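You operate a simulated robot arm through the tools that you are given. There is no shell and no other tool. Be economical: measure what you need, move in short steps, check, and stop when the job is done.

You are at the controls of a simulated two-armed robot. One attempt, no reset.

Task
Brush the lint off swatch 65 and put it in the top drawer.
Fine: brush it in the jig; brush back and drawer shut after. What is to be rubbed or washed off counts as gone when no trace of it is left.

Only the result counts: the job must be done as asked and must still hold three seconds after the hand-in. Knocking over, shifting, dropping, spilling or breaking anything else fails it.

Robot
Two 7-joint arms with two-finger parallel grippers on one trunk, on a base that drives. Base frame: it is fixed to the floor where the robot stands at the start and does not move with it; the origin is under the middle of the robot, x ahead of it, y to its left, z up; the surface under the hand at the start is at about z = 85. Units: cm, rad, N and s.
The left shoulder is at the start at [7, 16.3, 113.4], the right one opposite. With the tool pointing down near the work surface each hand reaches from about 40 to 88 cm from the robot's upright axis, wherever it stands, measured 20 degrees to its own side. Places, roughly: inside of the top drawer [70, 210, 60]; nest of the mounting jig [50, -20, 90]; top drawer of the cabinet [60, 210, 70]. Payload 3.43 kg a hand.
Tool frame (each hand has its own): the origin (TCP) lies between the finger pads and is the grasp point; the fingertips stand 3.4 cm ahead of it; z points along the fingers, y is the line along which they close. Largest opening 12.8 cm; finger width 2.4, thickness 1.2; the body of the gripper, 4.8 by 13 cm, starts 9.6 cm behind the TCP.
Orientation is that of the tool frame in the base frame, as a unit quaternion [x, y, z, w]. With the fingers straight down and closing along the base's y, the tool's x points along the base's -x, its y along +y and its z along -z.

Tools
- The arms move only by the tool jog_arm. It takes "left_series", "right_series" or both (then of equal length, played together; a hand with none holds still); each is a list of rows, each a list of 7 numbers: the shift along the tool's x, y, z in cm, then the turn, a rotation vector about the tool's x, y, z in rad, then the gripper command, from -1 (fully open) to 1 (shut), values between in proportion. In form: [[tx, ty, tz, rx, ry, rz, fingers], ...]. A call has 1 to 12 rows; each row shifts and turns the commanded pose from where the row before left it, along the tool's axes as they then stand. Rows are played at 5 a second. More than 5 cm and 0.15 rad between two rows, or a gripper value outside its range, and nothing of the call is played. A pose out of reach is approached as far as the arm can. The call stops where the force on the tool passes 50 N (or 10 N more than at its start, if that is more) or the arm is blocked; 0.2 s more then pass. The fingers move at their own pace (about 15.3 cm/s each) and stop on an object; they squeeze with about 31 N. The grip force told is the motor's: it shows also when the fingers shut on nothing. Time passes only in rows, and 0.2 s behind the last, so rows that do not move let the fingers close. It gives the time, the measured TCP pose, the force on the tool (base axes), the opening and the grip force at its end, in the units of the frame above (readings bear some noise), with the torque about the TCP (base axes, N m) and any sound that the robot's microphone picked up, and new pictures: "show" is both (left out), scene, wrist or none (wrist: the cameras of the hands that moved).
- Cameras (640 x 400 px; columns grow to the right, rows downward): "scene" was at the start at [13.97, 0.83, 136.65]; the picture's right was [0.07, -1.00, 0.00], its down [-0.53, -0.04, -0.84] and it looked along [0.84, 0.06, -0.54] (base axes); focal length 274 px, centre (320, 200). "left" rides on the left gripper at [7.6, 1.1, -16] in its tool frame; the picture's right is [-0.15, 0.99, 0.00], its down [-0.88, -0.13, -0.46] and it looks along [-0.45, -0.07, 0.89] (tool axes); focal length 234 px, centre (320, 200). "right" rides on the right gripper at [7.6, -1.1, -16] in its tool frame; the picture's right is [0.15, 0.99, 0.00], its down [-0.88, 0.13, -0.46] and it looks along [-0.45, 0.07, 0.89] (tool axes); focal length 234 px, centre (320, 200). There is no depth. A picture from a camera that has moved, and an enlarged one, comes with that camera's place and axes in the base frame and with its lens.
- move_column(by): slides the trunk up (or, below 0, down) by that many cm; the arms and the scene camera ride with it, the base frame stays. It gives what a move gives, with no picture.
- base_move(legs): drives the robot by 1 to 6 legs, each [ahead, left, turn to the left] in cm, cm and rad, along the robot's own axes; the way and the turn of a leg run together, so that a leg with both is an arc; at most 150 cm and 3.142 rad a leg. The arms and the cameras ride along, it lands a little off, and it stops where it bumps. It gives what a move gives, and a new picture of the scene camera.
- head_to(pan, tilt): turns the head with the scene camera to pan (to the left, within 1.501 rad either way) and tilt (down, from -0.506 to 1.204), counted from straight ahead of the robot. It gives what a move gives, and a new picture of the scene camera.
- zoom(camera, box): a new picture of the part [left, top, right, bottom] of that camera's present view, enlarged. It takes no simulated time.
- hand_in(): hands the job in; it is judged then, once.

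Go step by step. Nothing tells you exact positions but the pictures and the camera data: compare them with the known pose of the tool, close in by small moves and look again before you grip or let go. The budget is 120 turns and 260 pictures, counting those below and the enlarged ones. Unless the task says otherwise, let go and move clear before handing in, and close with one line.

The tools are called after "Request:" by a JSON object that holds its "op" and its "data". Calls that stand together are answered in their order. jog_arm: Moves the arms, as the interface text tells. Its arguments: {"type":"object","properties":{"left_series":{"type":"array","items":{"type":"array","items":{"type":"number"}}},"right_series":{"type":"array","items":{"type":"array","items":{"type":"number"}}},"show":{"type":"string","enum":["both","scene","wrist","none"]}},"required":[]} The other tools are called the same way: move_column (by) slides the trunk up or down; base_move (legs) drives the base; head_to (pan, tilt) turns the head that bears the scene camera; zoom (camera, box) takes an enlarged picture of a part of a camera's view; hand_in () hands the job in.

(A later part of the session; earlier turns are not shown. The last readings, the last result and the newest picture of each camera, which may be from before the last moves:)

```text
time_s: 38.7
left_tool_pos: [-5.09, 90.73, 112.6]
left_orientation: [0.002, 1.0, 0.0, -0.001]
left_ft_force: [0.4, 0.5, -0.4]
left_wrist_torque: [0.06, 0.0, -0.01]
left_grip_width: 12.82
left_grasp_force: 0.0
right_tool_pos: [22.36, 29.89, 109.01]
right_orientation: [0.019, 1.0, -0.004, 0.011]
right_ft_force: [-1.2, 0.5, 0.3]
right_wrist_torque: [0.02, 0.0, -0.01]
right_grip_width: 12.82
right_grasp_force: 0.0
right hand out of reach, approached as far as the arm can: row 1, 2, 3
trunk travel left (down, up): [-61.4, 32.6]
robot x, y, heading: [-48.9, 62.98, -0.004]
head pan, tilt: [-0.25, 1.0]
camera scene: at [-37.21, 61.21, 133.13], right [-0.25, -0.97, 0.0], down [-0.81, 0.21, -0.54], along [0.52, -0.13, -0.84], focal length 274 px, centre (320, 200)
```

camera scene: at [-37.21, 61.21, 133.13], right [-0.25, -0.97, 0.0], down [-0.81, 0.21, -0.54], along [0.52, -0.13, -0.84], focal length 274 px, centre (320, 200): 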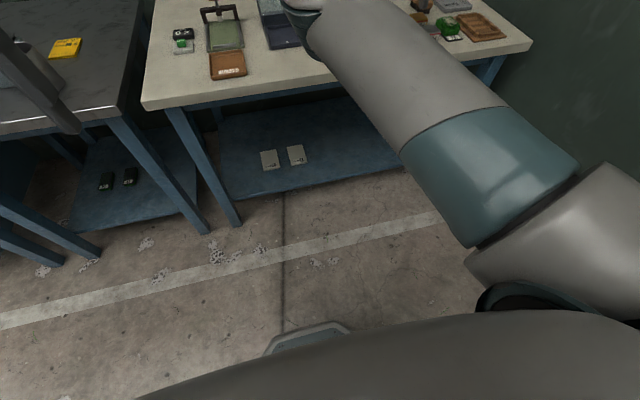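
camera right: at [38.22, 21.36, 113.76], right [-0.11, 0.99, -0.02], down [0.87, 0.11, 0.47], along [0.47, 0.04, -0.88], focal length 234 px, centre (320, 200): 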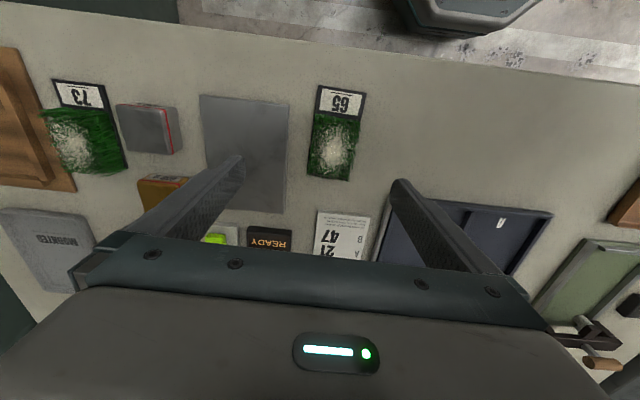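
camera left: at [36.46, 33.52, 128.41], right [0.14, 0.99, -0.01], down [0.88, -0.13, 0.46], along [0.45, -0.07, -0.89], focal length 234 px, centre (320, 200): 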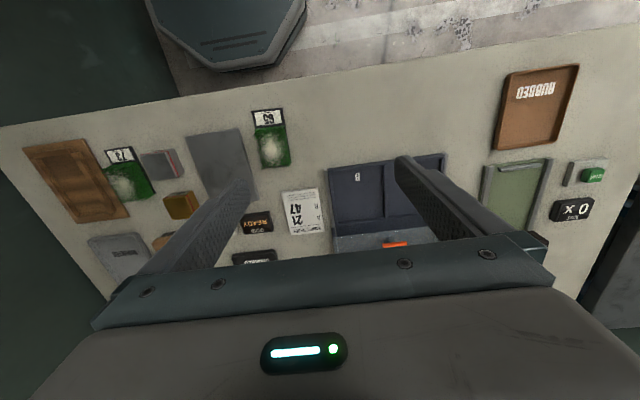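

The elbow is now up near z 114. I'll square the tool and drive so the hand is above swatch 65.

Request:
{"op": "jog_arm", "data": {"right_series": [[0, 0, 0, -0.008, 0.022, -0.038, -1]], "show": "none"}}

Request:
{"op": "base_move", "data": {"legs": [[23.1, -6.4, 0]]}}

Request:
{"op": "jog_arm", "data": {"right_series": [[0, 0, 3, 0, 0, 0, -1], [0, 0, 3, 0, 0, 0, -1]], "show": "both"}}

```text
time_s: 39.1
left_tool_pos: [-5.01, 90.82, 112.66]
left_orientation: [0.002, 1.0, 0.001, 0.0]
left_ft_force: [-0.8, 0.1, 0.1]
left_wrist_torque: [0.0, 0.0, 0.02]
left_grip_width: 12.8
left_grasp_force: 0.1
right_tool_pos: [22.29, 30.12, 108.8]
right_orientation: [-0.003, 1.0, 0.0, 0.0]
right_ft_force: [-0.6, -0.1, -0.1]
right_wrist_torque: [0.0, -0.01, 0.01]
right_grip_width: 12.8
right_grasp_force: 0.0
trunk travel left (down, up): [-61.4, 32.6]
robot x, y, heading: [-49.03, 63.15, -0.005]
head pan, tilt: [-0.25, 1.0]
```

```text
time_s: 40.9
left_tool_pos: [18.35, 84.5, 112.59]
left_orientation: [0.001, 1.0, 0.0, 0.0]
left_ft_force: [0.3, 0.2, -1.0]
left_wrist_torque: [-0.01, -0.01, -0.01]
left_grip_width: 12.78
left_grasp_force: 0.0
right_tool_pos: [45.96, 23.83, 108.85]
right_orientation: [-0.003, 1.0, -0.001, -0.001]
right_ft_force: [-0.9, 0.3, -0.2]
right_wrist_torque: [-0.02, 0.03, -0.04]
right_grip_width: 12.81
right_grasp_force: 0.1
trunk travel left (down, up): [-61.4, 32.6]
robot x, y, heading: [-25.55, 56.38, 0.002]
head pan, tilt: [-0.25, 1.0]
camera scene: at [-13.66, 54.89, 133.15], right [-0.25, -0.97, 0.0], down [-0.82, 0.21, -0.54], along [0.52, -0.13, -0.84], focal length 274 px, centre (320, 200)
```

scene: 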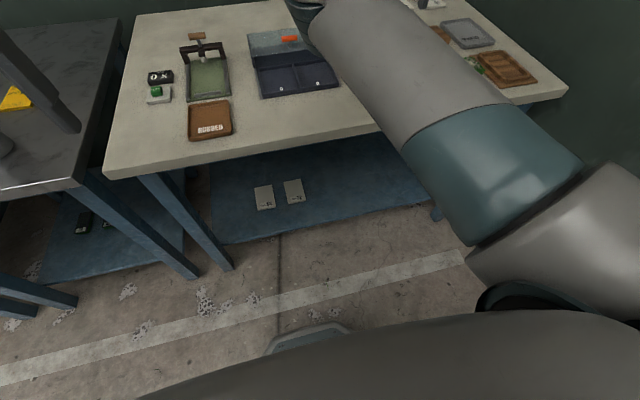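

```text
time_s: 41.5
left_tool_pos: [18.5, 84.56, 112.47]
left_orientation: [0.0, 1.0, 0.002, -0.001]
left_ft_force: [0.3, 0.2, -0.2]
left_wrist_torque: [0.0, 0.0, 0.01]
left_grip_width: 12.82
left_grasp_force: 0.1
right_tool_pos: [46.18, 23.68, 102.77]
right_orientation: [-0.003, 1.0, 0.0, 0.0]
right_ft_force: [-0.4, -0.3, -0.7]
right_wrist_torque: [-0.02, 0.0, -0.03]
right_grip_width: 12.83
right_grasp_force: 0.1
trunk travel left (down, up): [-61.4, 32.6]
robot x, y, heading: [-25.06, 56.48, -0.0]
head pan, tilt: [-0.25, 1.0]
camera scene: at [-13.52, 54.85, 133.13], right [-0.25, -0.97, 0.0], down [-0.82, 0.21, -0.54], along [0.52, -0.13, -0.84], focal length 274 px, centre (320, 200)
camera right: at [38.54, 22.52, 118.65], right [-0.15, 0.99, 0.0], down [0.88, 0.14, 0.45], along [0.45, 0.07, -0.89], focal length 234 px, centre (320, 200)
```

scene: 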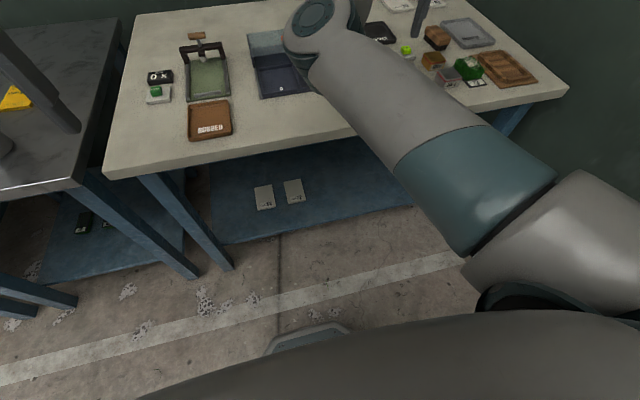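
right: 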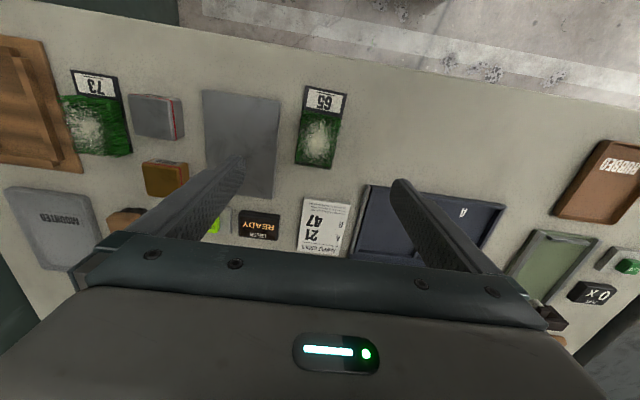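

Swatch 65 spans about x 39.6–49.7, y 20.7–26.2; the steel plate's edge at y≈18.5 is close by, so I'll use a narrower opening of about 7.5 cm and come lower before a closer look.

Request:
{"op": "jog_arm", "data": {"right_series": [[0.7, 0, 2, 0, 0, 0, -0.17], [0.6, 0, 2, 0, 0, 0, -0.17], [0, 0, 2.5, 0, 0, 0, -0.17]], "show": "wrist"}}

Request:
{"op": "zoom", "data": {"camera": "right", "box": [200, 50, 440, 200]}}

```text
time_s: 42.3
left_tool_pos: [18.52, 84.46, 112.51]
left_orientation: [0.0, 1.0, 0.001, 0.0]
left_ft_force: [0.7, 0.3, -1.0]
left_wrist_torque: [0.0, 0.02, 0.0]
left_grip_width: 12.78
left_grasp_force: 0.0
right_tool_pos: [44.72, 23.74, 96.27]
right_orientation: [-0.004, 1.0, -0.001, 0.001]
right_ft_force: [-0.6, -0.4, 0.5]
right_wrist_torque: [0.02, 0.02, -0.01]
right_grip_width: 7.5
right_grasp_force: 0.1
trunk travel left (down, up): [-61.4, 32.6]
robot x, y, heading: [-25.43, 56.47, 0.0]
head pan, tilt: [-0.25, 1.0]
camera right: at [37.1, 22.58, 112.19], right [-0.15, 0.99, 0.0], down [0.88, 0.14, 0.46], along [0.45, 0.07, -0.89], focal length 234 px, centre (320, 200)
```

right: 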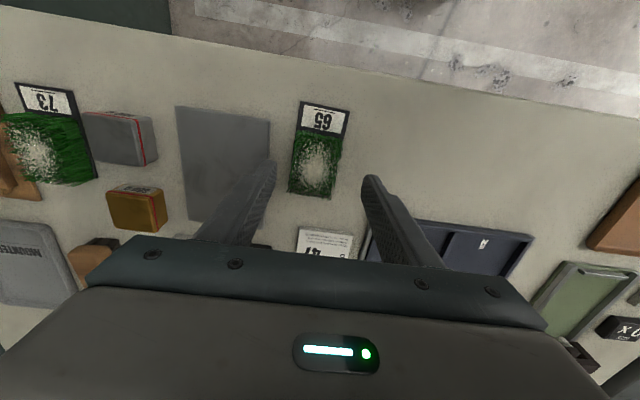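

```text
2.67 times, centred on (320, 125) of right
camera zoom: at [37.1, 22.58, 112.19], right [-0.15, 0.99, 0.0], down [0.88, 0.14, 0.46], along [0.45, 0.07, -0.89], focal length 624 px, centre (320, 400)
```

zoom: 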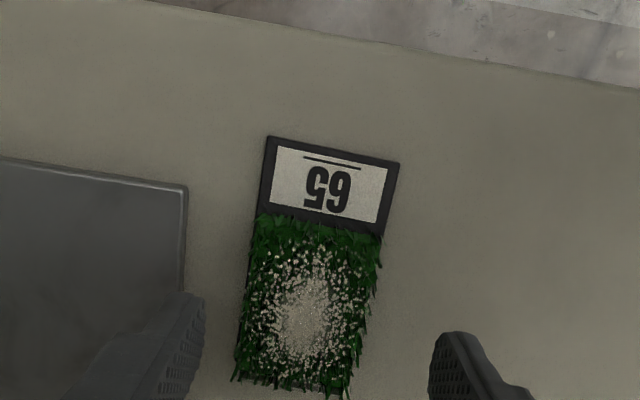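

Swatch centre is y≈23.45, turned about -0.04 rad; the plate edge is at y≈17.9, which leaves room. I'll align and descend.

Request:
{"op": "jog_arm", "data": {"right_series": [[0, -0.25, 2, 0, 0, 0.045, -0.17], [0, 0, 2, 0, 0, 0, -0.17], [0, 0, 1.8, 0, 0, 0, -0.17]], "show": "wrist"}}

Request:
{"op": "zoom", "data": {"camera": "right", "box": [200, 50, 440, 200]}}

```text
time_s: 43.1
left_tool_pos: [18.4, 84.45, 112.51]
left_orientation: [-0.001, 1.0, 0.001, 0.0]
left_ft_force: [-0.5, -0.1, 0.0]
left_wrist_torque: [-0.03, 0.02, -0.01]
left_grip_width: 12.81
left_grasp_force: 0.1
right_tool_pos: [44.66, 23.45, 90.48]
right_orientation: [0.02, 1.0, 0.001, 0.0]
right_ft_force: [-0.2, 0.4, -0.5]
right_wrist_torque: [0.0, -0.02, 0.0]
right_grip_width: 7.49
right_grasp_force: 0.0
trunk travel left (down, up): [-61.4, 32.6]
robot x, y, heading: [-25.52, 56.36, 0.0]
head pan, tilt: [-0.25, 1.0]
camera right: at [36.91, 22.67, 106.45], right [-0.11, 0.99, 0.0], down [0.88, 0.1, 0.46], along [0.45, 0.05, -0.89], focal length 234 px, centre (320, 200)
```

right: 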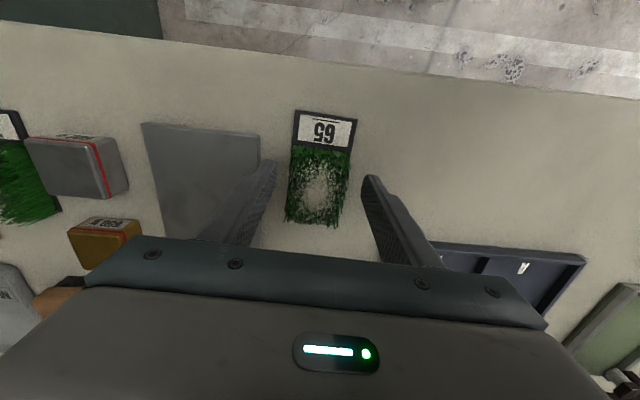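

```text
2.67 times, centred on (320, 125) of right
camera zoom: at [36.91, 22.67, 106.45], right [-0.11, 0.99, 0.0], down [0.88, 0.1, 0.46], along [0.45, 0.05, -0.89], focal length 624 px, centre (320, 400)
```

zoom: 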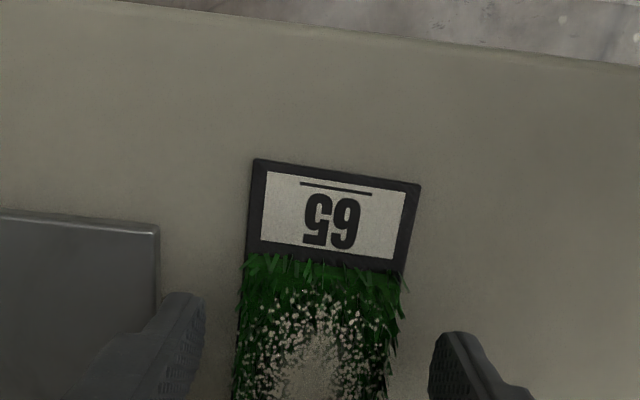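

The fingers straddle the swatch well. I'll go down 1.4 cm and close.

Request:
{"op": "jog_arm", "data": {"right_series": [[0, 0, 0.8, 0, 0, 0, -0.17], [0, 0, 0.6, 0, 0, 0, -0.17], [0, 0, 0, 0, 0, 0, 0.1], [0, 0, 0, 0, 0, 0, 0.4], [0, 0, 0, 0, 0, 0, 0.4]], "show": "wrist"}}

```text
time_s: 44.3
left_tool_pos: [18.41, 84.57, 112.64]
left_orientation: [0.0, 1.0, -0.001, 0.0]
left_ft_force: [-0.5, 1.0, -0.2]
left_wrist_torque: [0.02, -0.03, 0.02]
left_grip_width: 12.81
left_grasp_force: 0.0
right_tool_pos: [44.62, 23.5, 89.2]
right_orientation: [0.02, 1.0, -0.001, 0.0]
right_ft_force: [1.0, 0.0, 0.3]
right_wrist_torque: [0.02, -0.01, -0.02]
right_grip_width: 5.32
right_grasp_force: 30.5
trunk travel left (down, up): [-61.4, 32.6]
robot x, y, heading: [-25.28, 56.44, 0.001]
head pan, tilt: [-0.25, 1.0]
camera right: at [36.86, 22.72, 105.08], right [-0.11, 0.99, 0.0], down [0.89, 0.1, 0.46], along [0.45, 0.05, -0.89], focal length 234 px, centre (320, 200)
```

right: 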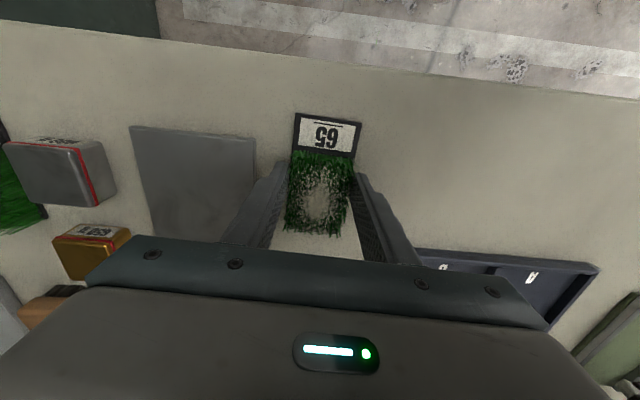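

Gripped at 5.3 cm with 30 N. I'll lift, then drive to carry it over to the jig.

Request:
{"op": "jog_arm", "data": {"right_series": [[0, 0, -1, 0, 0, 0, 0.4], [0, 0, -2, 0, 0, 0, 0.4], [0, 0, -3, 0, 0, 0, 0.4], [0, 0, -4, 0, 0, 0, 0.4], [0, 0, -4, 0, 0, 0, 0.4]], "show": "wrist"}}

Request:
{"op": "base_move", "data": {"legs": [[3.2, -40.8, 0]]}}

Request:
{"op": "zoom", "data": {"camera": "right", "box": [200, 50, 440, 200]}}

```text
time_s: 45.5
left_tool_pos: [18.41, 84.46, 112.55]
left_orientation: [-0.001, 1.0, 0.0, 0.0]
left_ft_force: [-0.5, 0.3, -0.4]
left_wrist_torque: [0.01, -0.05, 0.01]
left_grip_width: 12.81
left_grasp_force: 0.0
right_tool_pos: [44.47, 23.6, 103.21]
right_orientation: [0.021, 1.0, 0.0, 0.0]
right_ft_force: [0.3, -0.4, -0.4]
right_wrist_torque: [-0.01, -0.02, 0.0]
right_grip_width: 5.31
right_grasp_force: 30.7
trunk travel left (down, up): [-61.4, 32.6]
robot x, y, heading: [-25.49, 56.49, -0.001]
head pan, tilt: [-0.25, 1.0]
camera right: at [36.81, 22.81, 119.17], right [-0.11, 0.99, 0.0], down [0.89, 0.1, 0.46], along [0.45, 0.05, -0.89], focal length 234 px, centre (320, 200)
```

right: 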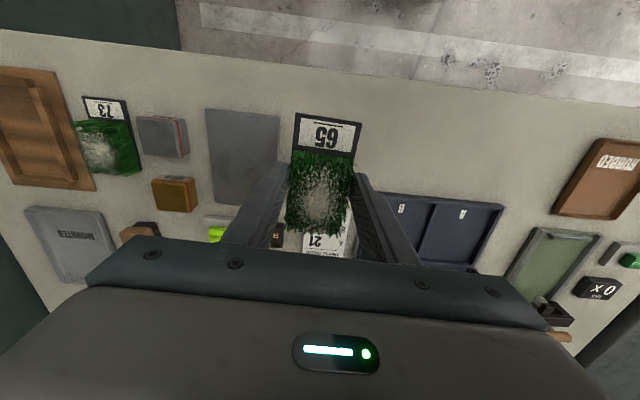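

```text
time_s: 48.0
left_tool_pos: [21.7, 44.43, 112.53]
left_orientation: [-0.003, 1.0, 0.0, 0.001]
left_ft_force: [0.5, 0.5, -1.1]
left_wrist_torque: [0.0, 0.0, 0.0]
left_grip_width: 12.78
left_grasp_force: 0.1
right_tool_pos: [47.98, -16.31, 103.26]
right_orientation: [0.018, 1.0, 0.0, 0.001]
right_ft_force: [0.4, 0.5, 0.9]
right_wrist_torque: [0.0, 0.02, 0.02]
right_grip_width: 5.36
right_grasp_force: 31.5
trunk travel left (down, up): [-61.4, 32.6]
robot x, y, heading: [-22.56, 16.14, 0.003]
head pan, tilt: [-0.25, 1.0]
camera scene: at [-10.31, 14.74, 133.14], right [-0.24, -0.97, 0.0], down [-0.82, 0.2, -0.54], along [0.52, -0.13, -0.84], focal length 274 px, centre (320, 200)
```

scene: 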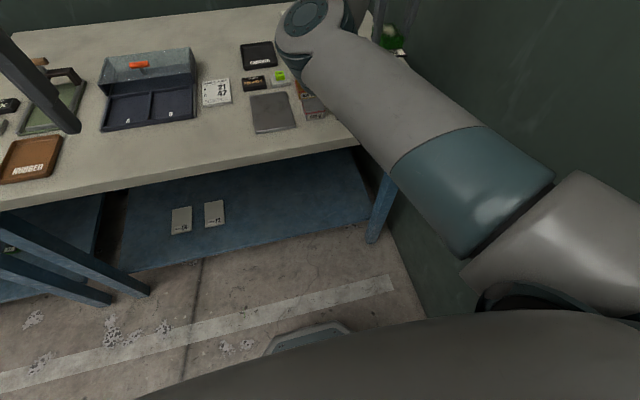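

```text
2.67 times, centred on (320, 125) of right
camera zoom: at [40.38, -17.11, 119.12], right [-0.11, 0.99, 0.0], down [0.88, 0.1, 0.46], along [0.45, 0.05, -0.89], focal length 624 px, centre (320, 400)
```

zoom: 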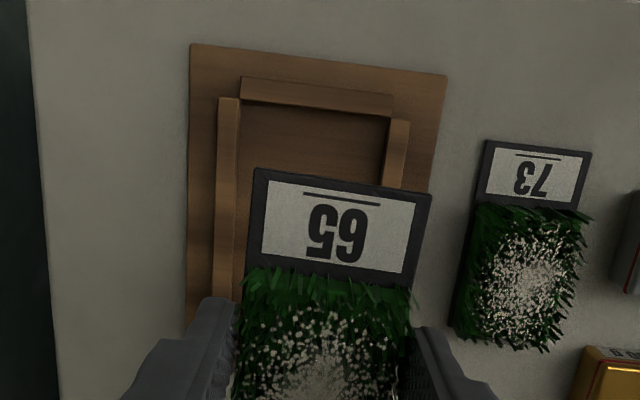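

The jig is square with the base, nest centred near (48.1, -17.25). I'll straighten the tool, centre, and descend part way.

Request:
{"op": "jog_arm", "data": {"right_series": [[-0.1, -0.9, 2, 0, 0, -0.036, 0.4], [0, 0, 3, 0, 0, 0, 0.4], [0, 0, 3, 0, 0, 0, 0.4], [0, 0, 1.5, 0, 0, 0, 0.4]], "show": "wrist"}}

Request:
{"op": "zoom", "data": {"camera": "right", "box": [200, 50, 440, 200]}}

```text
time_s: 49.0
left_tool_pos: [21.69, 44.53, 112.59]
left_orientation: [-0.002, 1.0, 0.0, 0.0]
left_ft_force: [0.4, 0.3, 0.3]
left_wrist_torque: [0.01, -0.05, 0.0]
left_grip_width: 12.81
left_grasp_force: 0.0
right_tool_pos: [48.11, -17.16, 93.75]
right_orientation: [0.0, 1.0, -0.001, 0.0]
right_ft_force: [0.4, 0.6, -0.1]
right_wrist_torque: [0.05, 0.02, -0.01]
right_grip_width: 5.35
right_grasp_force: 30.9
trunk travel left (down, up): [-61.4, 32.6]
robot x, y, heading: [-21.94, 16.09, -0.002]
head pan, tilt: [-0.25, 1.0]
camera right: at [40.52, -18.31, 109.64], right [-0.15, 0.99, 0.0], down [0.88, 0.13, 0.46], along [0.45, 0.07, -0.89], focal length 234 px, centre (320, 200)
```

right: 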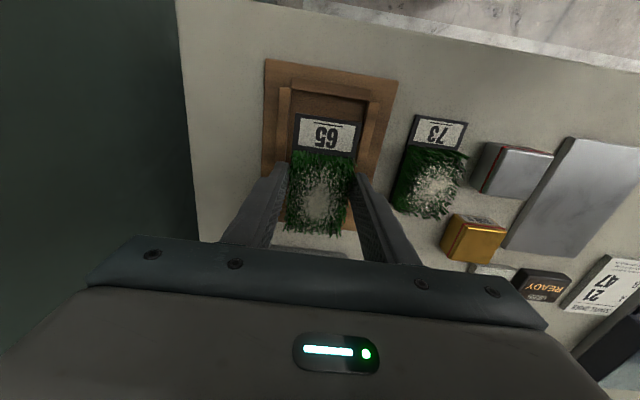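

```text
2.67 times, centred on (320, 125) of right
camera zoom: at [40.52, -18.31, 109.64], right [-0.15, 0.99, 0.0], down [0.88, 0.13, 0.46], along [0.45, 0.07, -0.89], focal length 624 px, centre (320, 400)
```

zoom: 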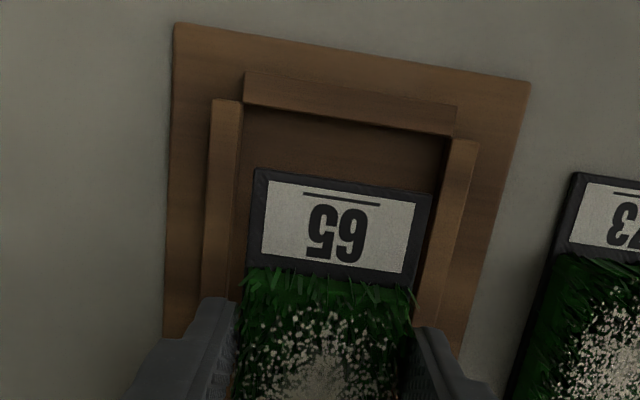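

Aligned with about 0.7 cm clearance per side. I'll lower gently until the fingertips approach the rails.

Request:
{"op": "jog_arm", "data": {"right_series": [[0, 0, 1, 0, 0, 0, 0.4], [0, 0, 0.8, 0, 0, 0, 0.4], [0, 0, 0.4, 0, 0, 0, 0.4]], "show": "wrist"}}

Request:
{"op": "zoom", "data": {"camera": "right", "box": [220, 60, 420, 185]}}

```text
time_s: 49.8
left_tool_pos: [21.59, 44.44, 112.56]
left_orientation: [-0.003, 1.0, 0.0, 0.0]
left_ft_force: [0.5, -0.4, -0.1]
left_wrist_torque: [0.0, -0.02, 0.01]
left_grip_width: 12.78
left_grasp_force: 0.0
right_tool_pos: [48.28, -17.07, 91.48]
right_orientation: [-0.001, 1.0, 0.0, 0.0]
right_ft_force: [0.2, 0.1, 0.1]
right_wrist_torque: [-0.01, 0.02, 0.02]
right_grip_width: 5.35
right_grasp_force: 30.9
trunk travel left (down, up): [-61.4, 32.6]
robot x, y, heading: [-22.19, 16.13, 0.001]
head pan, tilt: [-0.25, 1.0]
camera right: at [40.58, -18.23, 107.43], right [-0.15, 0.99, 0.0], down [0.88, 0.13, 0.46], along [0.45, 0.07, -0.89], focal length 234 px, centre (320, 200)
```

right: 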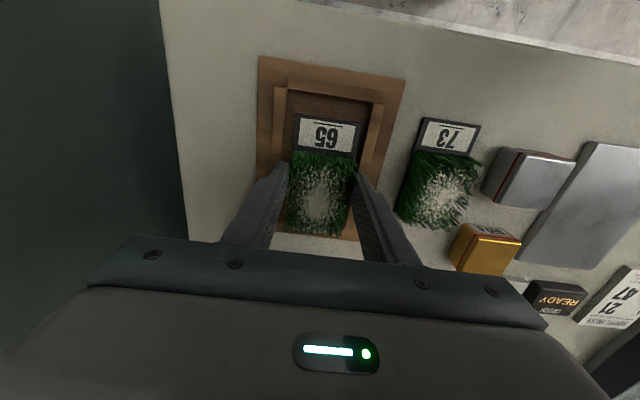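

```text
3.20 times, centred on (320, 122) of right
camera zoom: at [40.58, -18.23, 107.43], right [-0.15, 0.99, 0.0], down [0.88, 0.13, 0.46], along [0.45, 0.07, -0.89], focal length 749 px, centre (320, 448)
```

zoom: 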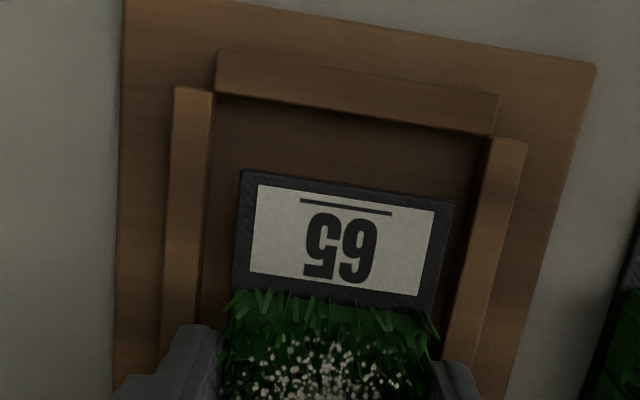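

Request:
{"op": "jog_arm", "data": {"right_series": [[0, 0, 0.3, 0, 0, 0, 0.4], [0, 0, 0.3, 0, 0, 0, 0.4]], "show": "none"}}

Request:
{"op": "jog_arm", "data": {"right_series": [[0, 0, 0.3, 0, 0, 0, 0.4]], "show": "none"}}

```text
time_s: 50.4
left_tool_pos: [21.71, 44.5, 112.56]
left_orientation: [-0.003, 1.0, 0.001, 0.0]
left_ft_force: [0.5, 0.2, -0.7]
left_wrist_torque: [0.0, 0.01, -0.01]
left_grip_width: 12.81
left_grasp_force: 0.1
right_tool_pos: [48.09, -17.2, 90.88]
right_orientation: [-0.002, 1.0, -0.001, 0.001]
right_ft_force: [-1.0, 0.5, 0.5]
right_wrist_torque: [0.0, 0.02, -0.01]
right_grip_width: 5.35
right_grasp_force: 31.4
trunk travel left (down, up): [-61.4, 32.6]
robot x, y, heading: [-21.72, 15.98, 0.004]
head pan, tilt: [-0.25, 1.0]
```

```text
time_s: 50.8
left_tool_pos: [21.67, 44.51, 112.61]
left_orientation: [-0.003, 1.0, 0.0, 0.0]
left_ft_force: [-0.2, 0.1, 0.1]
left_wrist_torque: [-0.01, 0.02, 0.0]
left_grip_width: 12.83
left_grasp_force: 0.1
right_tool_pos: [48.11, -17.27, 90.55]
right_orientation: [-0.001, 1.0, 0.0, 0.001]
right_ft_force: [0.1, 0.4, -0.6]
right_wrist_torque: [-0.02, 0.04, -0.01]
right_grip_width: 5.34
right_grasp_force: 30.5
trunk travel left (down, up): [-61.4, 32.6]
robot x, y, heading: [-22.39, 16.28, 0.009]
head pan, tilt: [-0.25, 1.0]
```

Request:
{"op": "jog_arm", "data": {"right_series": [[0, 0, 0.3, 0, 0, 0, 0.4]], "show": "wrist"}}

Request:
{"op": "zoom", "data": {"camera": "right", "box": [220, 60, 420, 185]}}

```text
time_s: 51.2
left_tool_pos: [21.69, 44.49, 112.51]
left_orientation: [-0.002, 1.0, -0.001, 0.0]
left_ft_force: [0.4, 0.5, 0.3]
left_wrist_torque: [0.01, -0.01, 0.01]
left_grip_width: 12.82
left_grasp_force: 0.1
right_tool_pos: [48.11, -17.21, 90.33]
right_orientation: [-0.002, 1.0, -0.001, 0.0]
right_ft_force: [-0.2, -0.3, -0.1]
right_wrist_torque: [0.05, 0.04, -0.01]
right_grip_width: 5.35
right_grasp_force: 31.1
trunk travel left (down, up): [-61.4, 32.6]
robot x, y, heading: [-22.4, 16.32, 0.004]
head pan, tilt: [-0.25, 1.0]
camera right: at [40.5, -18.31, 106.24], right [-0.15, 0.99, 0.0], down [0.88, 0.13, 0.46], along [0.45, 0.07, -0.89], focal length 234 px, centre (320, 200)
```

right: 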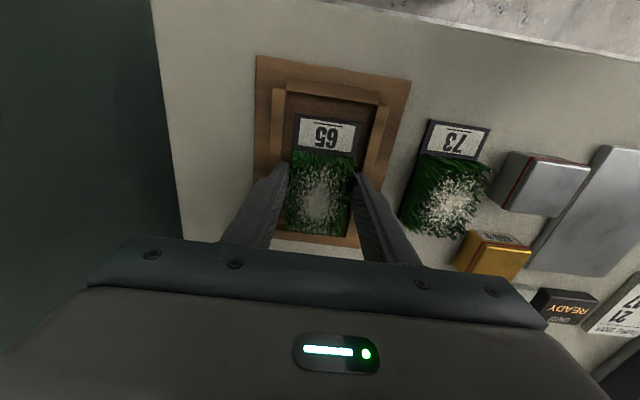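

```text
3.20 times, centred on (320, 122) of right
camera zoom: at [40.5, -18.31, 106.24], right [-0.15, 0.99, 0.0], down [0.88, 0.13, 0.46], along [0.45, 0.07, -0.89], focal length 749 px, centre (320, 448)
```

zoom: 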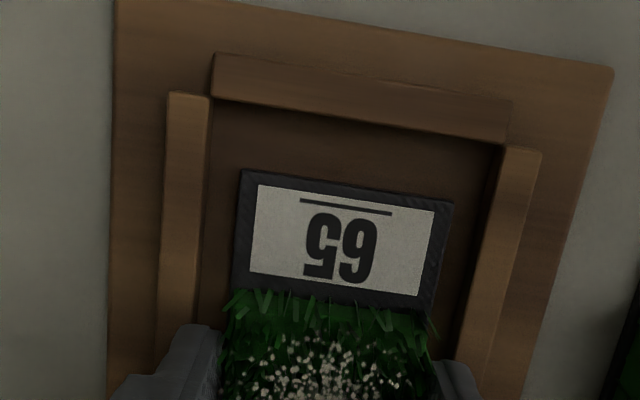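

Request:
{"op": "jog_arm", "data": {"right_series": [[0, 0, 0.3, 0, 0, 0, 0.4]], "show": "none"}}

Request:
{"op": "jog_arm", "data": {"right_series": [[0, 0, 0.3, 0, 0, 0, 0.4]], "show": "none"}}

```text
time_s: 51.6
left_tool_pos: [21.57, 44.49, 112.55]
left_orientation: [-0.003, 1.0, 0.0, 0.0]
left_ft_force: [-0.6, -0.2, -0.6]
left_wrist_torque: [0.04, -0.01, -0.04]
left_grip_width: 12.78
left_grasp_force: 0.0
right_tool_pos: [48.13, -17.18, 89.98]
right_orientation: [-0.001, 1.0, 0.0, 0.0]
right_ft_force: [0.6, -0.5, 1.5]
right_wrist_torque: [0.06, 0.02, -0.01]
right_grip_width: 5.34
right_grasp_force: 31.4
trunk travel left (down, up): [-61.4, 32.6]
robot x, y, heading: [-22.27, 16.42, 0.006]
head pan, tilt: [-0.25, 1.0]
```

```text
time_s: 52.0
left_tool_pos: [21.41, 44.49, 112.71]
left_orientation: [-0.002, 1.0, 0.0, 0.0]
left_ft_force: [-0.2, 0.3, -0.5]
left_wrist_torque: [-0.01, -0.04, -0.02]
left_grip_width: 12.8
left_grasp_force: 0.0
right_tool_pos: [48.14, -17.25, 90.17]
right_orientation: [-0.002, 1.0, -0.002, 0.003]
right_ft_force: [3.8, -1.2, 18.0]
right_wrist_torque: [0.65, 0.01, -0.14]
right_grip_width: 5.36
right_grasp_force: 31.0
trunk travel left (down, up): [-61.4, 32.6]
robot x, y, heading: [-22.13, 16.18, 0.003]
head pan, tilt: [-0.25, 1.0]
```

Contact at TCP z ≈ 90. I'll back off slightly and release.

Request:
{"op": "jog_arm", "data": {"right_series": [[0, 0, -0.3, 0, 0, 0, 0.4], [0, 0, 0, 0, 0, 0, -0.1], [0, 0, 0, 0, 0, 0, -0.17], [0, 0, -2, 0, 0, 0, -0.17], [0, 0, -4, 0, 0, 0, -0.17]], "show": "wrist"}}

Request:
{"op": "zoom", "data": {"camera": "right", "box": [200, 60, 440, 210]}}

```text
time_s: 53.2
left_tool_pos: [21.58, 44.54, 112.61]
left_orientation: [-0.002, 1.0, 0.0, 0.001]
left_ft_force: [0.0, 0.1, 0.0]
left_wrist_torque: [-0.01, -0.03, 0.03]
left_grip_width: 12.79
left_grasp_force: 0.1
right_tool_pos: [47.74, -17.3, 95.99]
right_orientation: [-0.001, 1.0, -0.001, 0.0]
right_ft_force: [-0.2, -0.1, 0.3]
right_wrist_torque: [-0.04, 0.02, 0.01]
right_grip_width: 7.48
right_grasp_force: 0.0
trunk travel left (down, up): [-61.4, 32.6]
robot x, y, heading: [-21.77, 16.09, 0.007]
head pan, tilt: [-0.25, 1.0]
camera right: at [40.17, -18.39, 111.84], right [-0.15, 0.99, 0.0], down [0.88, 0.13, 0.46], along [0.45, 0.07, -0.89], focal length 234 px, centre (320, 200)
```

right: 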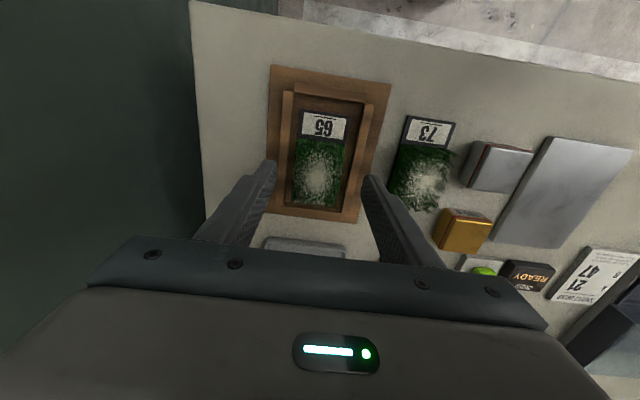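

```text
2.67 times, centred on (320, 135) of right
camera zoom: at [40.17, -18.39, 111.84], right [-0.15, 0.99, 0.0], down [0.88, 0.13, 0.46], along [0.45, 0.07, -0.89], focal length 624 px, centre (320, 373)
```

zoom: 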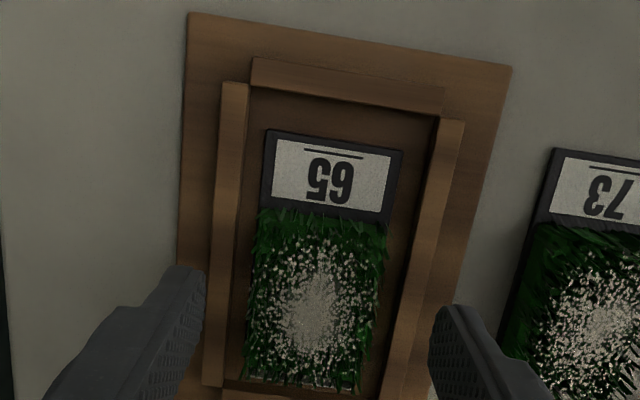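

Swatch 65 sits cleanly in the nest. Now for the brush, the brown block near (64, -4): raise and drive over it.

Request:
{"op": "jog_arm", "data": {"right_series": [[0, 0, -4, 0, 0, 0, -0.17], [0, 0, -5, 0, 0, 0, -0.17]], "show": "none"}}

Request:
{"op": "base_move", "data": {"legs": [[13.5, 13.2, 0]]}}

Request:
{"op": "zoom", "data": {"camera": "right", "box": [120, 20, 520, 270]}}

```text
time_s: 53.8
left_tool_pos: [21.54, 44.64, 112.68]
left_orientation: [-0.003, 1.0, 0.0, 0.001]
left_ft_force: [-0.2, -0.4, 0.2]
left_wrist_torque: [-0.01, -0.01, 0.0]
left_grip_width: 12.81
left_grasp_force: 0.1
right_tool_pos: [47.97, -17.2, 104.85]
right_orientation: [-0.001, 1.0, -0.001, 0.0]
right_ft_force: [-0.3, -0.8, 0.4]
right_wrist_torque: [-0.01, 0.0, 0.0]
right_grip_width: 7.48
right_grasp_force: 0.0
trunk travel left (down, up): [-61.4, 32.6]
robot x, y, heading: [-21.92, 16.35, 0.005]
head pan, tilt: [-0.25, 1.0]
```

```text
time_s: 55.3
left_tool_pos: [34.69, 58.07, 112.53]
left_orientation: [-0.004, 1.0, 0.0, 0.0]
left_ft_force: [0.4, -0.2, -0.2]
left_wrist_torque: [-0.02, 0.03, -0.03]
left_grip_width: 12.81
left_grasp_force: 0.0
right_tool_pos: [61.47, -3.83, 104.71]
right_orientation: [-0.003, 1.0, -0.001, 0.0]
right_ft_force: [0.5, -0.4, -0.4]
right_wrist_torque: [0.02, 0.02, 0.03]
right_grip_width: 7.5
right_grasp_force: 0.0
trunk travel left (down, up): [-61.4, 32.6]
robot x, y, heading: [-8.87, 29.66, 0.011]
head pan, tilt: [-0.25, 1.0]
camera scene: at [2.9, 28.13, 133.14], right [-0.24, -0.97, 0.0], down [-0.82, 0.2, -0.54], along [0.52, -0.13, -0.84], focal length 274 px, centre (320, 200)
```

scene: 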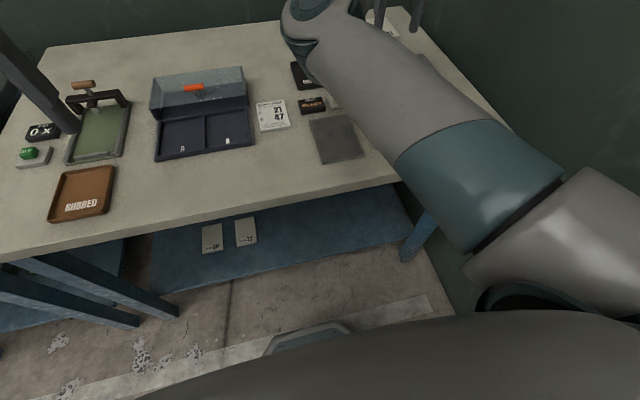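

```text
1.60 times, centred on (320, 145) of right
camera zoom: at [53.86, -4.81, 120.7], right [-0.15, 0.99, 0.0], down [0.88, 0.14, 0.46], along [0.45, 0.07, -0.89], focal length 375 px, centre (320, 288)
```

zoom: 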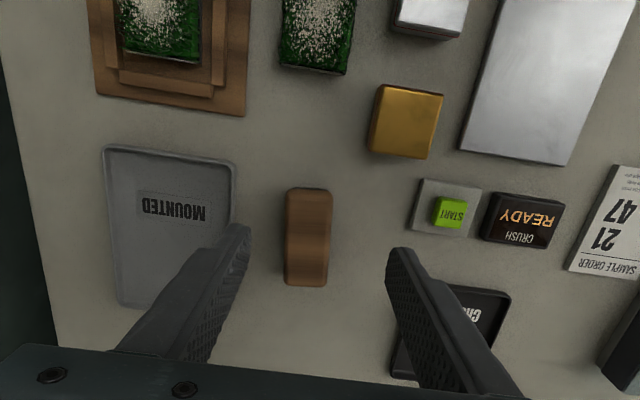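

The brush is about 9×3.7 cm, centred near (65, -4.3), turned roughly +0.09 rad. I'll centre over it and get lower to see its height.

Request:
{"op": "jog_arm", "data": {"right_series": [[-1.8, -0.2, 2.5, 0, 0, -0.09, -0.17], [-1.7, -0.1, 3, 0, 0, 0, -0.17]], "show": "wrist"}}

Request:
{"op": "zoom", "data": {"camera": "right", "box": [200, 60, 440, 210]}}

Request:
{"op": "head_to", "data": {"pan": -0.5, "tilt": 0.6}}

```text
time_s: 55.9
left_tool_pos: [34.79, 57.88, 112.52]
left_orientation: [-0.003, 1.0, 0.001, -0.001]
left_ft_force: [-0.1, -0.9, 0.1]
left_wrist_torque: [-0.04, 0.05, 0.01]
left_grip_width: 12.78
left_grasp_force: 0.2
right_tool_pos: [64.99, -3.71, 99.15]
right_orientation: [-0.047, 0.999, 0.0, 0.0]
right_ft_force: [0.0, 0.6, -0.4]
right_wrist_torque: [0.01, -0.02, -0.02]
right_grip_width: 7.49
right_grasp_force: 0.0
trunk travel left (down, up): [-61.4, 32.6]
robot x, y, heading: [-9.01, 30.03, 0.011]
head pan, tilt: [-0.25, 1.0]
camera right: at [57.54, -5.54, 115.02], right [-0.24, 0.97, 0.0], down [0.86, 0.21, 0.45], along [0.44, 0.11, -0.89], focal length 234 px, centre (320, 200)
```

right: 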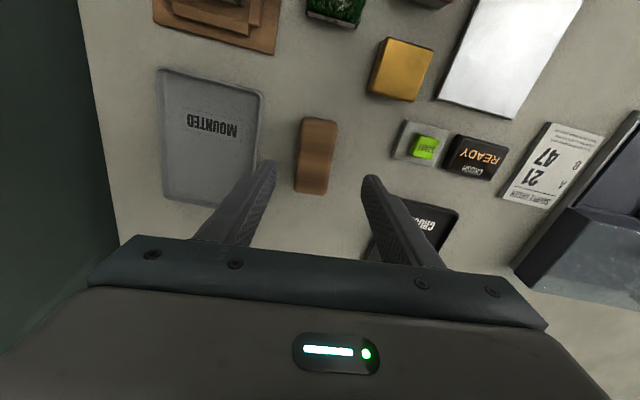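

```text
2.67 times, centred on (320, 135) of right
camera zoom: at [57.54, -5.54, 115.02], right [-0.24, 0.97, 0.0], down [0.86, 0.21, 0.45], along [0.44, 0.11, -0.89], focal length 624 px, centre (320, 373)
```

zoom: 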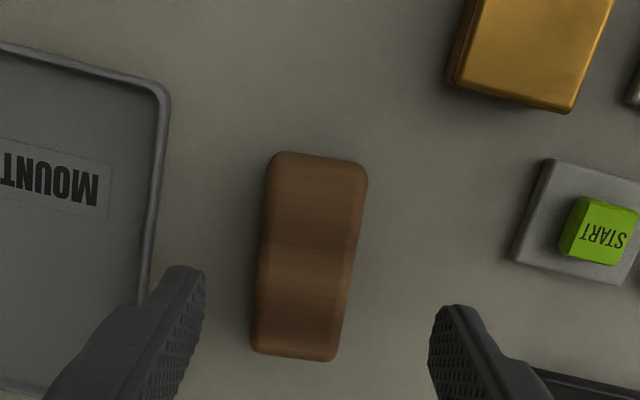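

```text
time_s: 56.8
left_tool_pos: [34.78, 57.97, 112.62]
left_orientation: [-0.004, 1.0, 0.0, 0.0]
left_ft_force: [0.3, 1.0, 1.0]
left_wrist_torque: [0.05, 0.03, 0.02]
left_grip_width: 12.79
left_grasp_force: 0.1
right_tool_pos: [64.88, -3.71, 99.05]
right_orientation: [-0.047, 0.999, -0.001, 0.0]
right_ft_force: [0.4, 0.1, -0.3]
right_wrist_torque: [-0.01, 0.01, 0.02]
right_grip_width: 7.48
right_grasp_force: 0.1
trunk travel left (down, up): [-61.4, 32.6]
robot x, y, heading: [-9.03, 29.63, 0.008]
head pan, tilt: [-0.499, 0.6]
camera scene: at [3.93, 25.63, 136.33], right [-0.47, -0.88, 0.0], down [-0.5, 0.27, -0.82], along [0.73, -0.39, -0.57], focal length 274 px, centre (320, 200)
```

scene: 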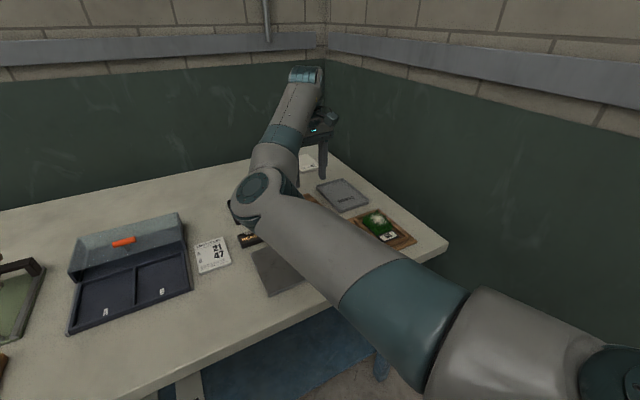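

Brush centre about (65.5, -4.15). I'll descend to just around its top for a look.

Request:
{"op": "jog_arm", "data": {"right_series": [[-0.5, -0.5, 2, 0, 0, 0, -0.17], [0, 0, 2.5, 0, 0, 0, -0.17], [0, 0, 2, 0, 0, 0, -0.17]], "show": "wrist"}}

Request:
{"op": "zoom", "data": {"camera": "right", "box": [220, 80, 420, 205]}}

```text
time_s: 57.6
left_tool_pos: [34.78, 58.1, 112.5]
left_orientation: [-0.004, 1.0, 0.001, 0.0]
left_ft_force: [-0.1, -0.7, -0.3]
left_wrist_torque: [0.02, 0.03, 0.0]
left_grip_width: 12.82
left_grasp_force: 0.0
right_tool_pos: [65.61, -4.03, 92.59]
right_orientation: [-0.048, 0.999, 0.0, 0.0]
right_ft_force: [-0.4, 0.5, -0.1]
right_wrist_torque: [0.01, 0.03, -0.02]
right_grip_width: 7.48
right_grasp_force: 0.2
trunk travel left (down, up): [-61.4, 32.6]
robot x, y, heading: [-8.83, 29.54, 0.012]
head pan, tilt: [-0.499, 0.6]
camera right: at [58.01, -5.97, 108.54], right [-0.24, 0.97, 0.0], down [0.86, 0.21, 0.46], along [0.44, 0.11, -0.89], focal length 234 px, centre (320, 200)
```

right: 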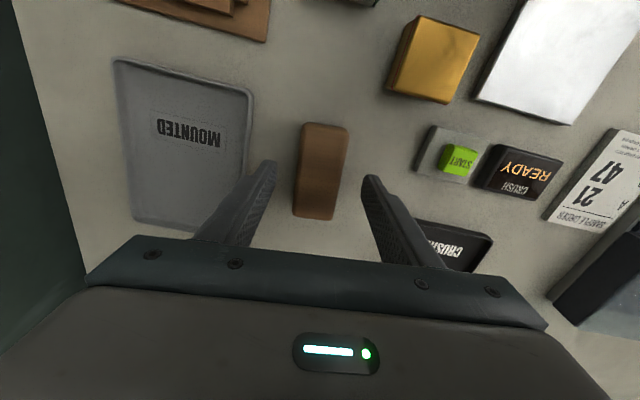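

```text
3.20 times, centred on (320, 142) of right
camera zoom: at [58.01, -5.97, 108.54], right [-0.24, 0.97, 0.0], down [0.86, 0.21, 0.46], along [0.44, 0.11, -0.89], focal length 749 px, centre (320, 384)
```

zoom: 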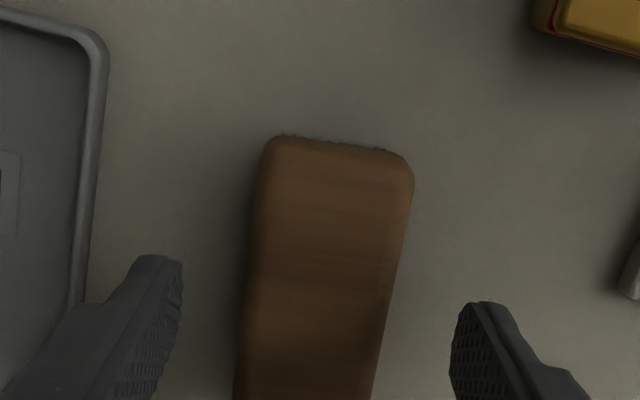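

The brush is about 3 cm high with bristles under wood. I'll go down to TCP z ≈ 90.2 (tips 86.8) and close.

Request:
{"op": "jog_arm", "data": {"right_series": [[0, -0.1, 1.2, 0, 0, 0, -0.17], [0, 0, 1.2, 0, 0, 0, -0.17], [0, 0, 0, 0, 0, 0, 0.3], [0, 0, 0, 0, 0, 0, 0.7], [0, 0, 0, 0, 0, 0, 0.7]], "show": "wrist"}}

Request:
{"op": "zoom", "data": {"camera": "right", "box": [220, 80, 420, 205]}}

```text
time_s: 58.8
left_tool_pos: [34.79, 58.05, 112.51]
left_orientation: [-0.004, 1.0, 0.0, 0.0]
left_ft_force: [0.0, 0.3, 0.5]
left_wrist_torque: [0.03, 0.02, -0.03]
left_grip_width: 12.79
left_grasp_force: 0.0
right_tool_pos: [65.53, -4.33, 90.24]
right_orientation: [-0.047, 0.999, -0.001, 0.0]
right_ft_force: [-0.4, -0.1, -0.2]
right_wrist_torque: [0.0, -0.05, 0.01]
right_grip_width: 4.13
right_grasp_force: 31.1
trunk travel left (down, up): [-61.4, 32.6]
robot x, y, heading: [-8.74, 29.84, 0.012]
head pan, tilt: [-0.499, 0.6]
camera right: at [58.02, -6.11, 106.24], right [-0.24, 0.97, 0.0], down [0.86, 0.21, 0.46], along [0.44, 0.11, -0.89], focal length 234 px, centre (320, 200)
```

right: 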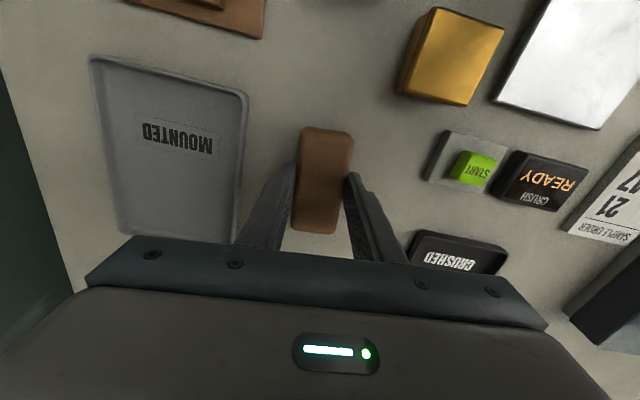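

```text
3.20 times, centred on (320, 142) of right
camera zoom: at [58.02, -6.11, 106.24], right [-0.24, 0.97, 0.0], down [0.86, 0.21, 0.46], along [0.44, 0.11, -0.89], focal length 749 px, centre (320, 384)
```

zoom: 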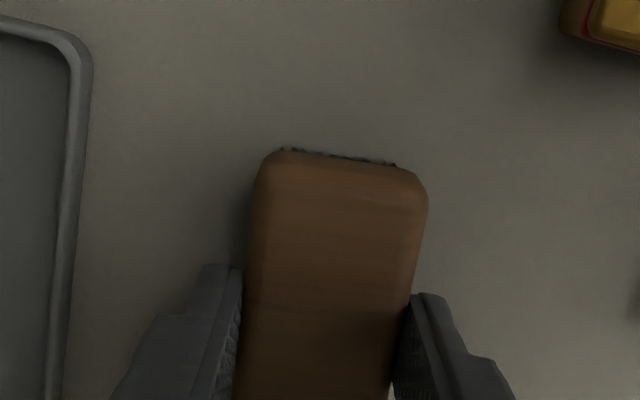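

Brush is gripped on the wood (home pose TCP 65.5, -4.3, 90.24; yaw +0.094). I'll lift and drive back over the jig.

Request:
{"op": "jog_arm", "data": {"right_series": [[0, 0, -2, 0, 0, 0, 0.7], [0, 0, -4, 0, 0, 0, 0.7], [0, 0, -4, 0, 0, 0, 0.7], [0, 0, -3, 0, 0, 0.094, 0.7]], "show": "none"}}

Request:
{"op": "base_move", "data": {"legs": [[-15.8, -12.7, 0]]}}

Request:
{"op": "zoom", "data": {"camera": "right", "box": [160, 40, 480, 240]}}

```text
time_s: 59.8
left_tool_pos: [34.63, 58.01, 112.56]
left_orientation: [-0.004, 1.0, 0.0, 0.0]
left_ft_force: [-0.3, -0.1, -0.9]
left_wrist_torque: [0.0, 0.0, -0.02]
left_grip_width: 12.8
left_grasp_force: 0.1
right_tool_pos: [65.41, -4.52, 103.41]
right_orientation: [-0.001, 1.0, 0.0, 0.0]
right_ft_force: [-0.2, 0.6, -1.0]
right_wrist_torque: [0.0, 0.0, 0.0]
right_grip_width: 4.12
right_grasp_force: 31.3
trunk travel left (down, up): [-61.4, 32.6]
robot x, y, heading: [-8.92, 29.82, 0.008]
head pan, tilt: [-0.499, 0.6]
```

```text
time_s: 61.4
left_tool_pos: [19.05, 45.37, 112.45]
left_orientation: [-0.004, 1.0, 0.0, 0.0]
left_ft_force: [-0.3, -0.8, 0.3]
left_wrist_torque: [0.02, -0.04, 0.01]
left_grip_width: 12.8
left_grasp_force: 0.1
right_tool_pos: [49.86, -17.08, 103.39]
right_orientation: [0.0, 1.0, 0.0, -0.001]
right_ft_force: [0.2, 0.4, -0.4]
right_wrist_torque: [-0.02, 0.01, 0.0]
right_grip_width: 4.13
right_grasp_force: 30.5
trunk travel left (down, up): [-61.4, 32.6]
robot x, y, heading: [-24.48, 16.93, 0.005]
head pan, tilt: [-0.499, 0.6]
camera scene: at [-11.73, 13.03, 136.34], right [-0.47, -0.88, 0.0], down [-0.5, 0.27, -0.82], along [0.73, -0.39, -0.57], focal length 274 px, centre (320, 200)
```

scene: 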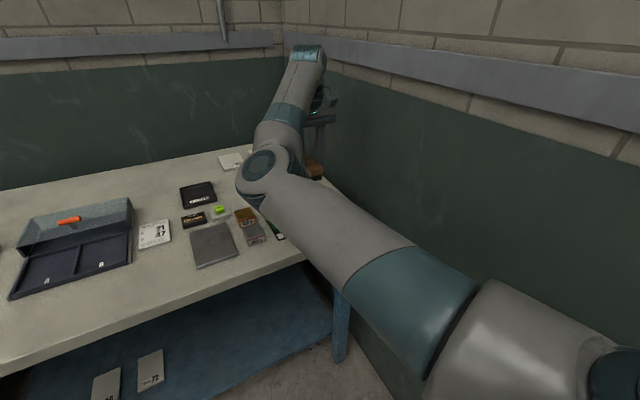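

```text
2.00 times, centred on (320, 140) of right
camera zoom: at [42.23, -18.13, 119.31], right [-0.15, 0.99, 0.0], down [0.88, 0.13, 0.46], along [0.45, 0.07, -0.89], focal length 468 px, centre (320, 320)
```

zoom: 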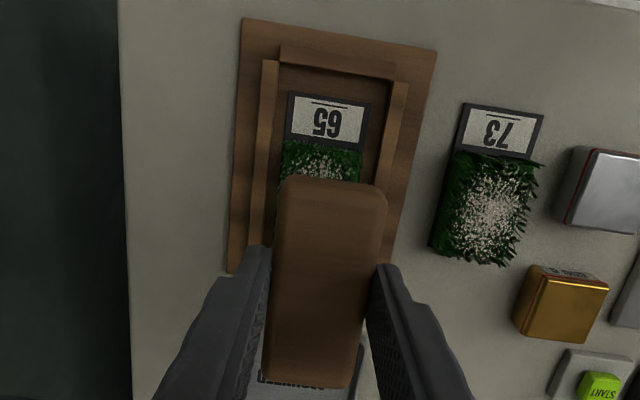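

Brush is over the swatch. Descend to just above the grass, then feel for contact.

Request:
{"op": "jog_arm", "data": {"right_series": [[0, 0, 4, 0, 0, 0, 0.7], [0, 0, 3.5, 0, 0, 0, 0.7], [0, 0, 1, 0, 0, 0, 0.7], [0, 0, 0.5, 0, 0, 0, 0.7]], "show": "wrist"}}

Request:
{"op": "jog_arm", "data": {"right_series": [[0, 0, 0.3, 0, 0, 0, 0.7]], "show": "none"}}

Request:
{"op": "jog_arm", "data": {"right_series": [[0, 0, 0.3, 0, 0, 0, 0.7]], "show": "none"}}

```text
time_s: 62.4
left_tool_pos: [19.04, 45.39, 112.63]
left_orientation: [-0.004, 1.0, 0.0, 0.0]
left_ft_force: [-0.2, -0.2, 0.0]
left_wrist_torque: [-0.03, 0.02, -0.05]
left_grip_width: 12.8
left_grasp_force: 0.0
right_tool_pos: [50.01, -16.96, 94.35]
right_orientation: [-0.001, 1.0, -0.001, -0.001]
right_ft_force: [1.1, 0.3, -1.3]
right_wrist_torque: [-0.03, 0.03, 0.01]
right_grip_width: 4.12
right_grasp_force: 31.0
trunk travel left (down, up): [-61.4, 32.6]
robot x, y, heading: [-25.0, 17.13, 0.008]
head pan, tilt: [-0.499, 0.6]
camera right: at [42.37, -18.09, 110.23], right [-0.15, 0.99, 0.0], down [0.88, 0.13, 0.46], along [0.45, 0.07, -0.89], focal length 234 px, centre (320, 200)
```

right: 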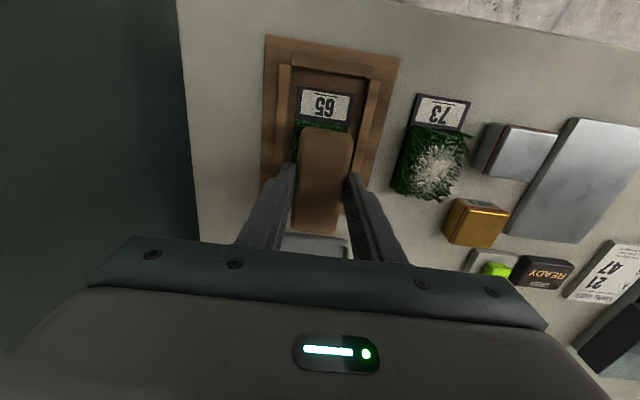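

```text
time_s: 62.8
left_tool_pos: [19.06, 45.41, 112.61]
left_orientation: [-0.004, 1.0, 0.0, 0.0]
left_ft_force: [0.3, -0.5, -1.4]
left_wrist_torque: [0.0, 0.01, -0.01]
left_grip_width: 12.82
left_grasp_force: 0.0
right_tool_pos: [49.93, -17.15, 94.06]
right_orientation: [0.0, 1.0, 0.0, -0.001]
right_ft_force: [-0.1, -0.9, -0.1]
right_wrist_torque: [0.0, 0.01, 0.0]
right_grip_width: 4.14
right_grasp_force: 30.3
trunk travel left (down, up): [-61.4, 32.6]
robot x, y, heading: [-24.44, 16.66, 0.009]
head pan, tilt: [-0.499, 0.6]
```

```text
time_s: 63.2
left_tool_pos: [19.17, 45.33, 112.6]
left_orientation: [-0.004, 1.0, 0.0, 0.001]
left_ft_force: [-0.1, -1.0, 0.1]
left_wrist_torque: [0.01, 0.01, -0.01]
left_grip_width: 12.8
left_grasp_force: 0.0
right_tool_pos: [50.0, -17.13, 93.67]
right_orientation: [-0.001, 1.0, 0.0, -0.001]
right_ft_force: [-0.4, -0.1, -1.1]
right_wrist_torque: [-0.01, -0.01, 0.01]
right_grip_width: 4.12
right_grasp_force: 30.9
trunk travel left (down, up): [-61.4, 32.6]
robot x, y, heading: [-24.55, 16.96, 0.007]
head pan, tilt: [-0.499, 0.6]
```

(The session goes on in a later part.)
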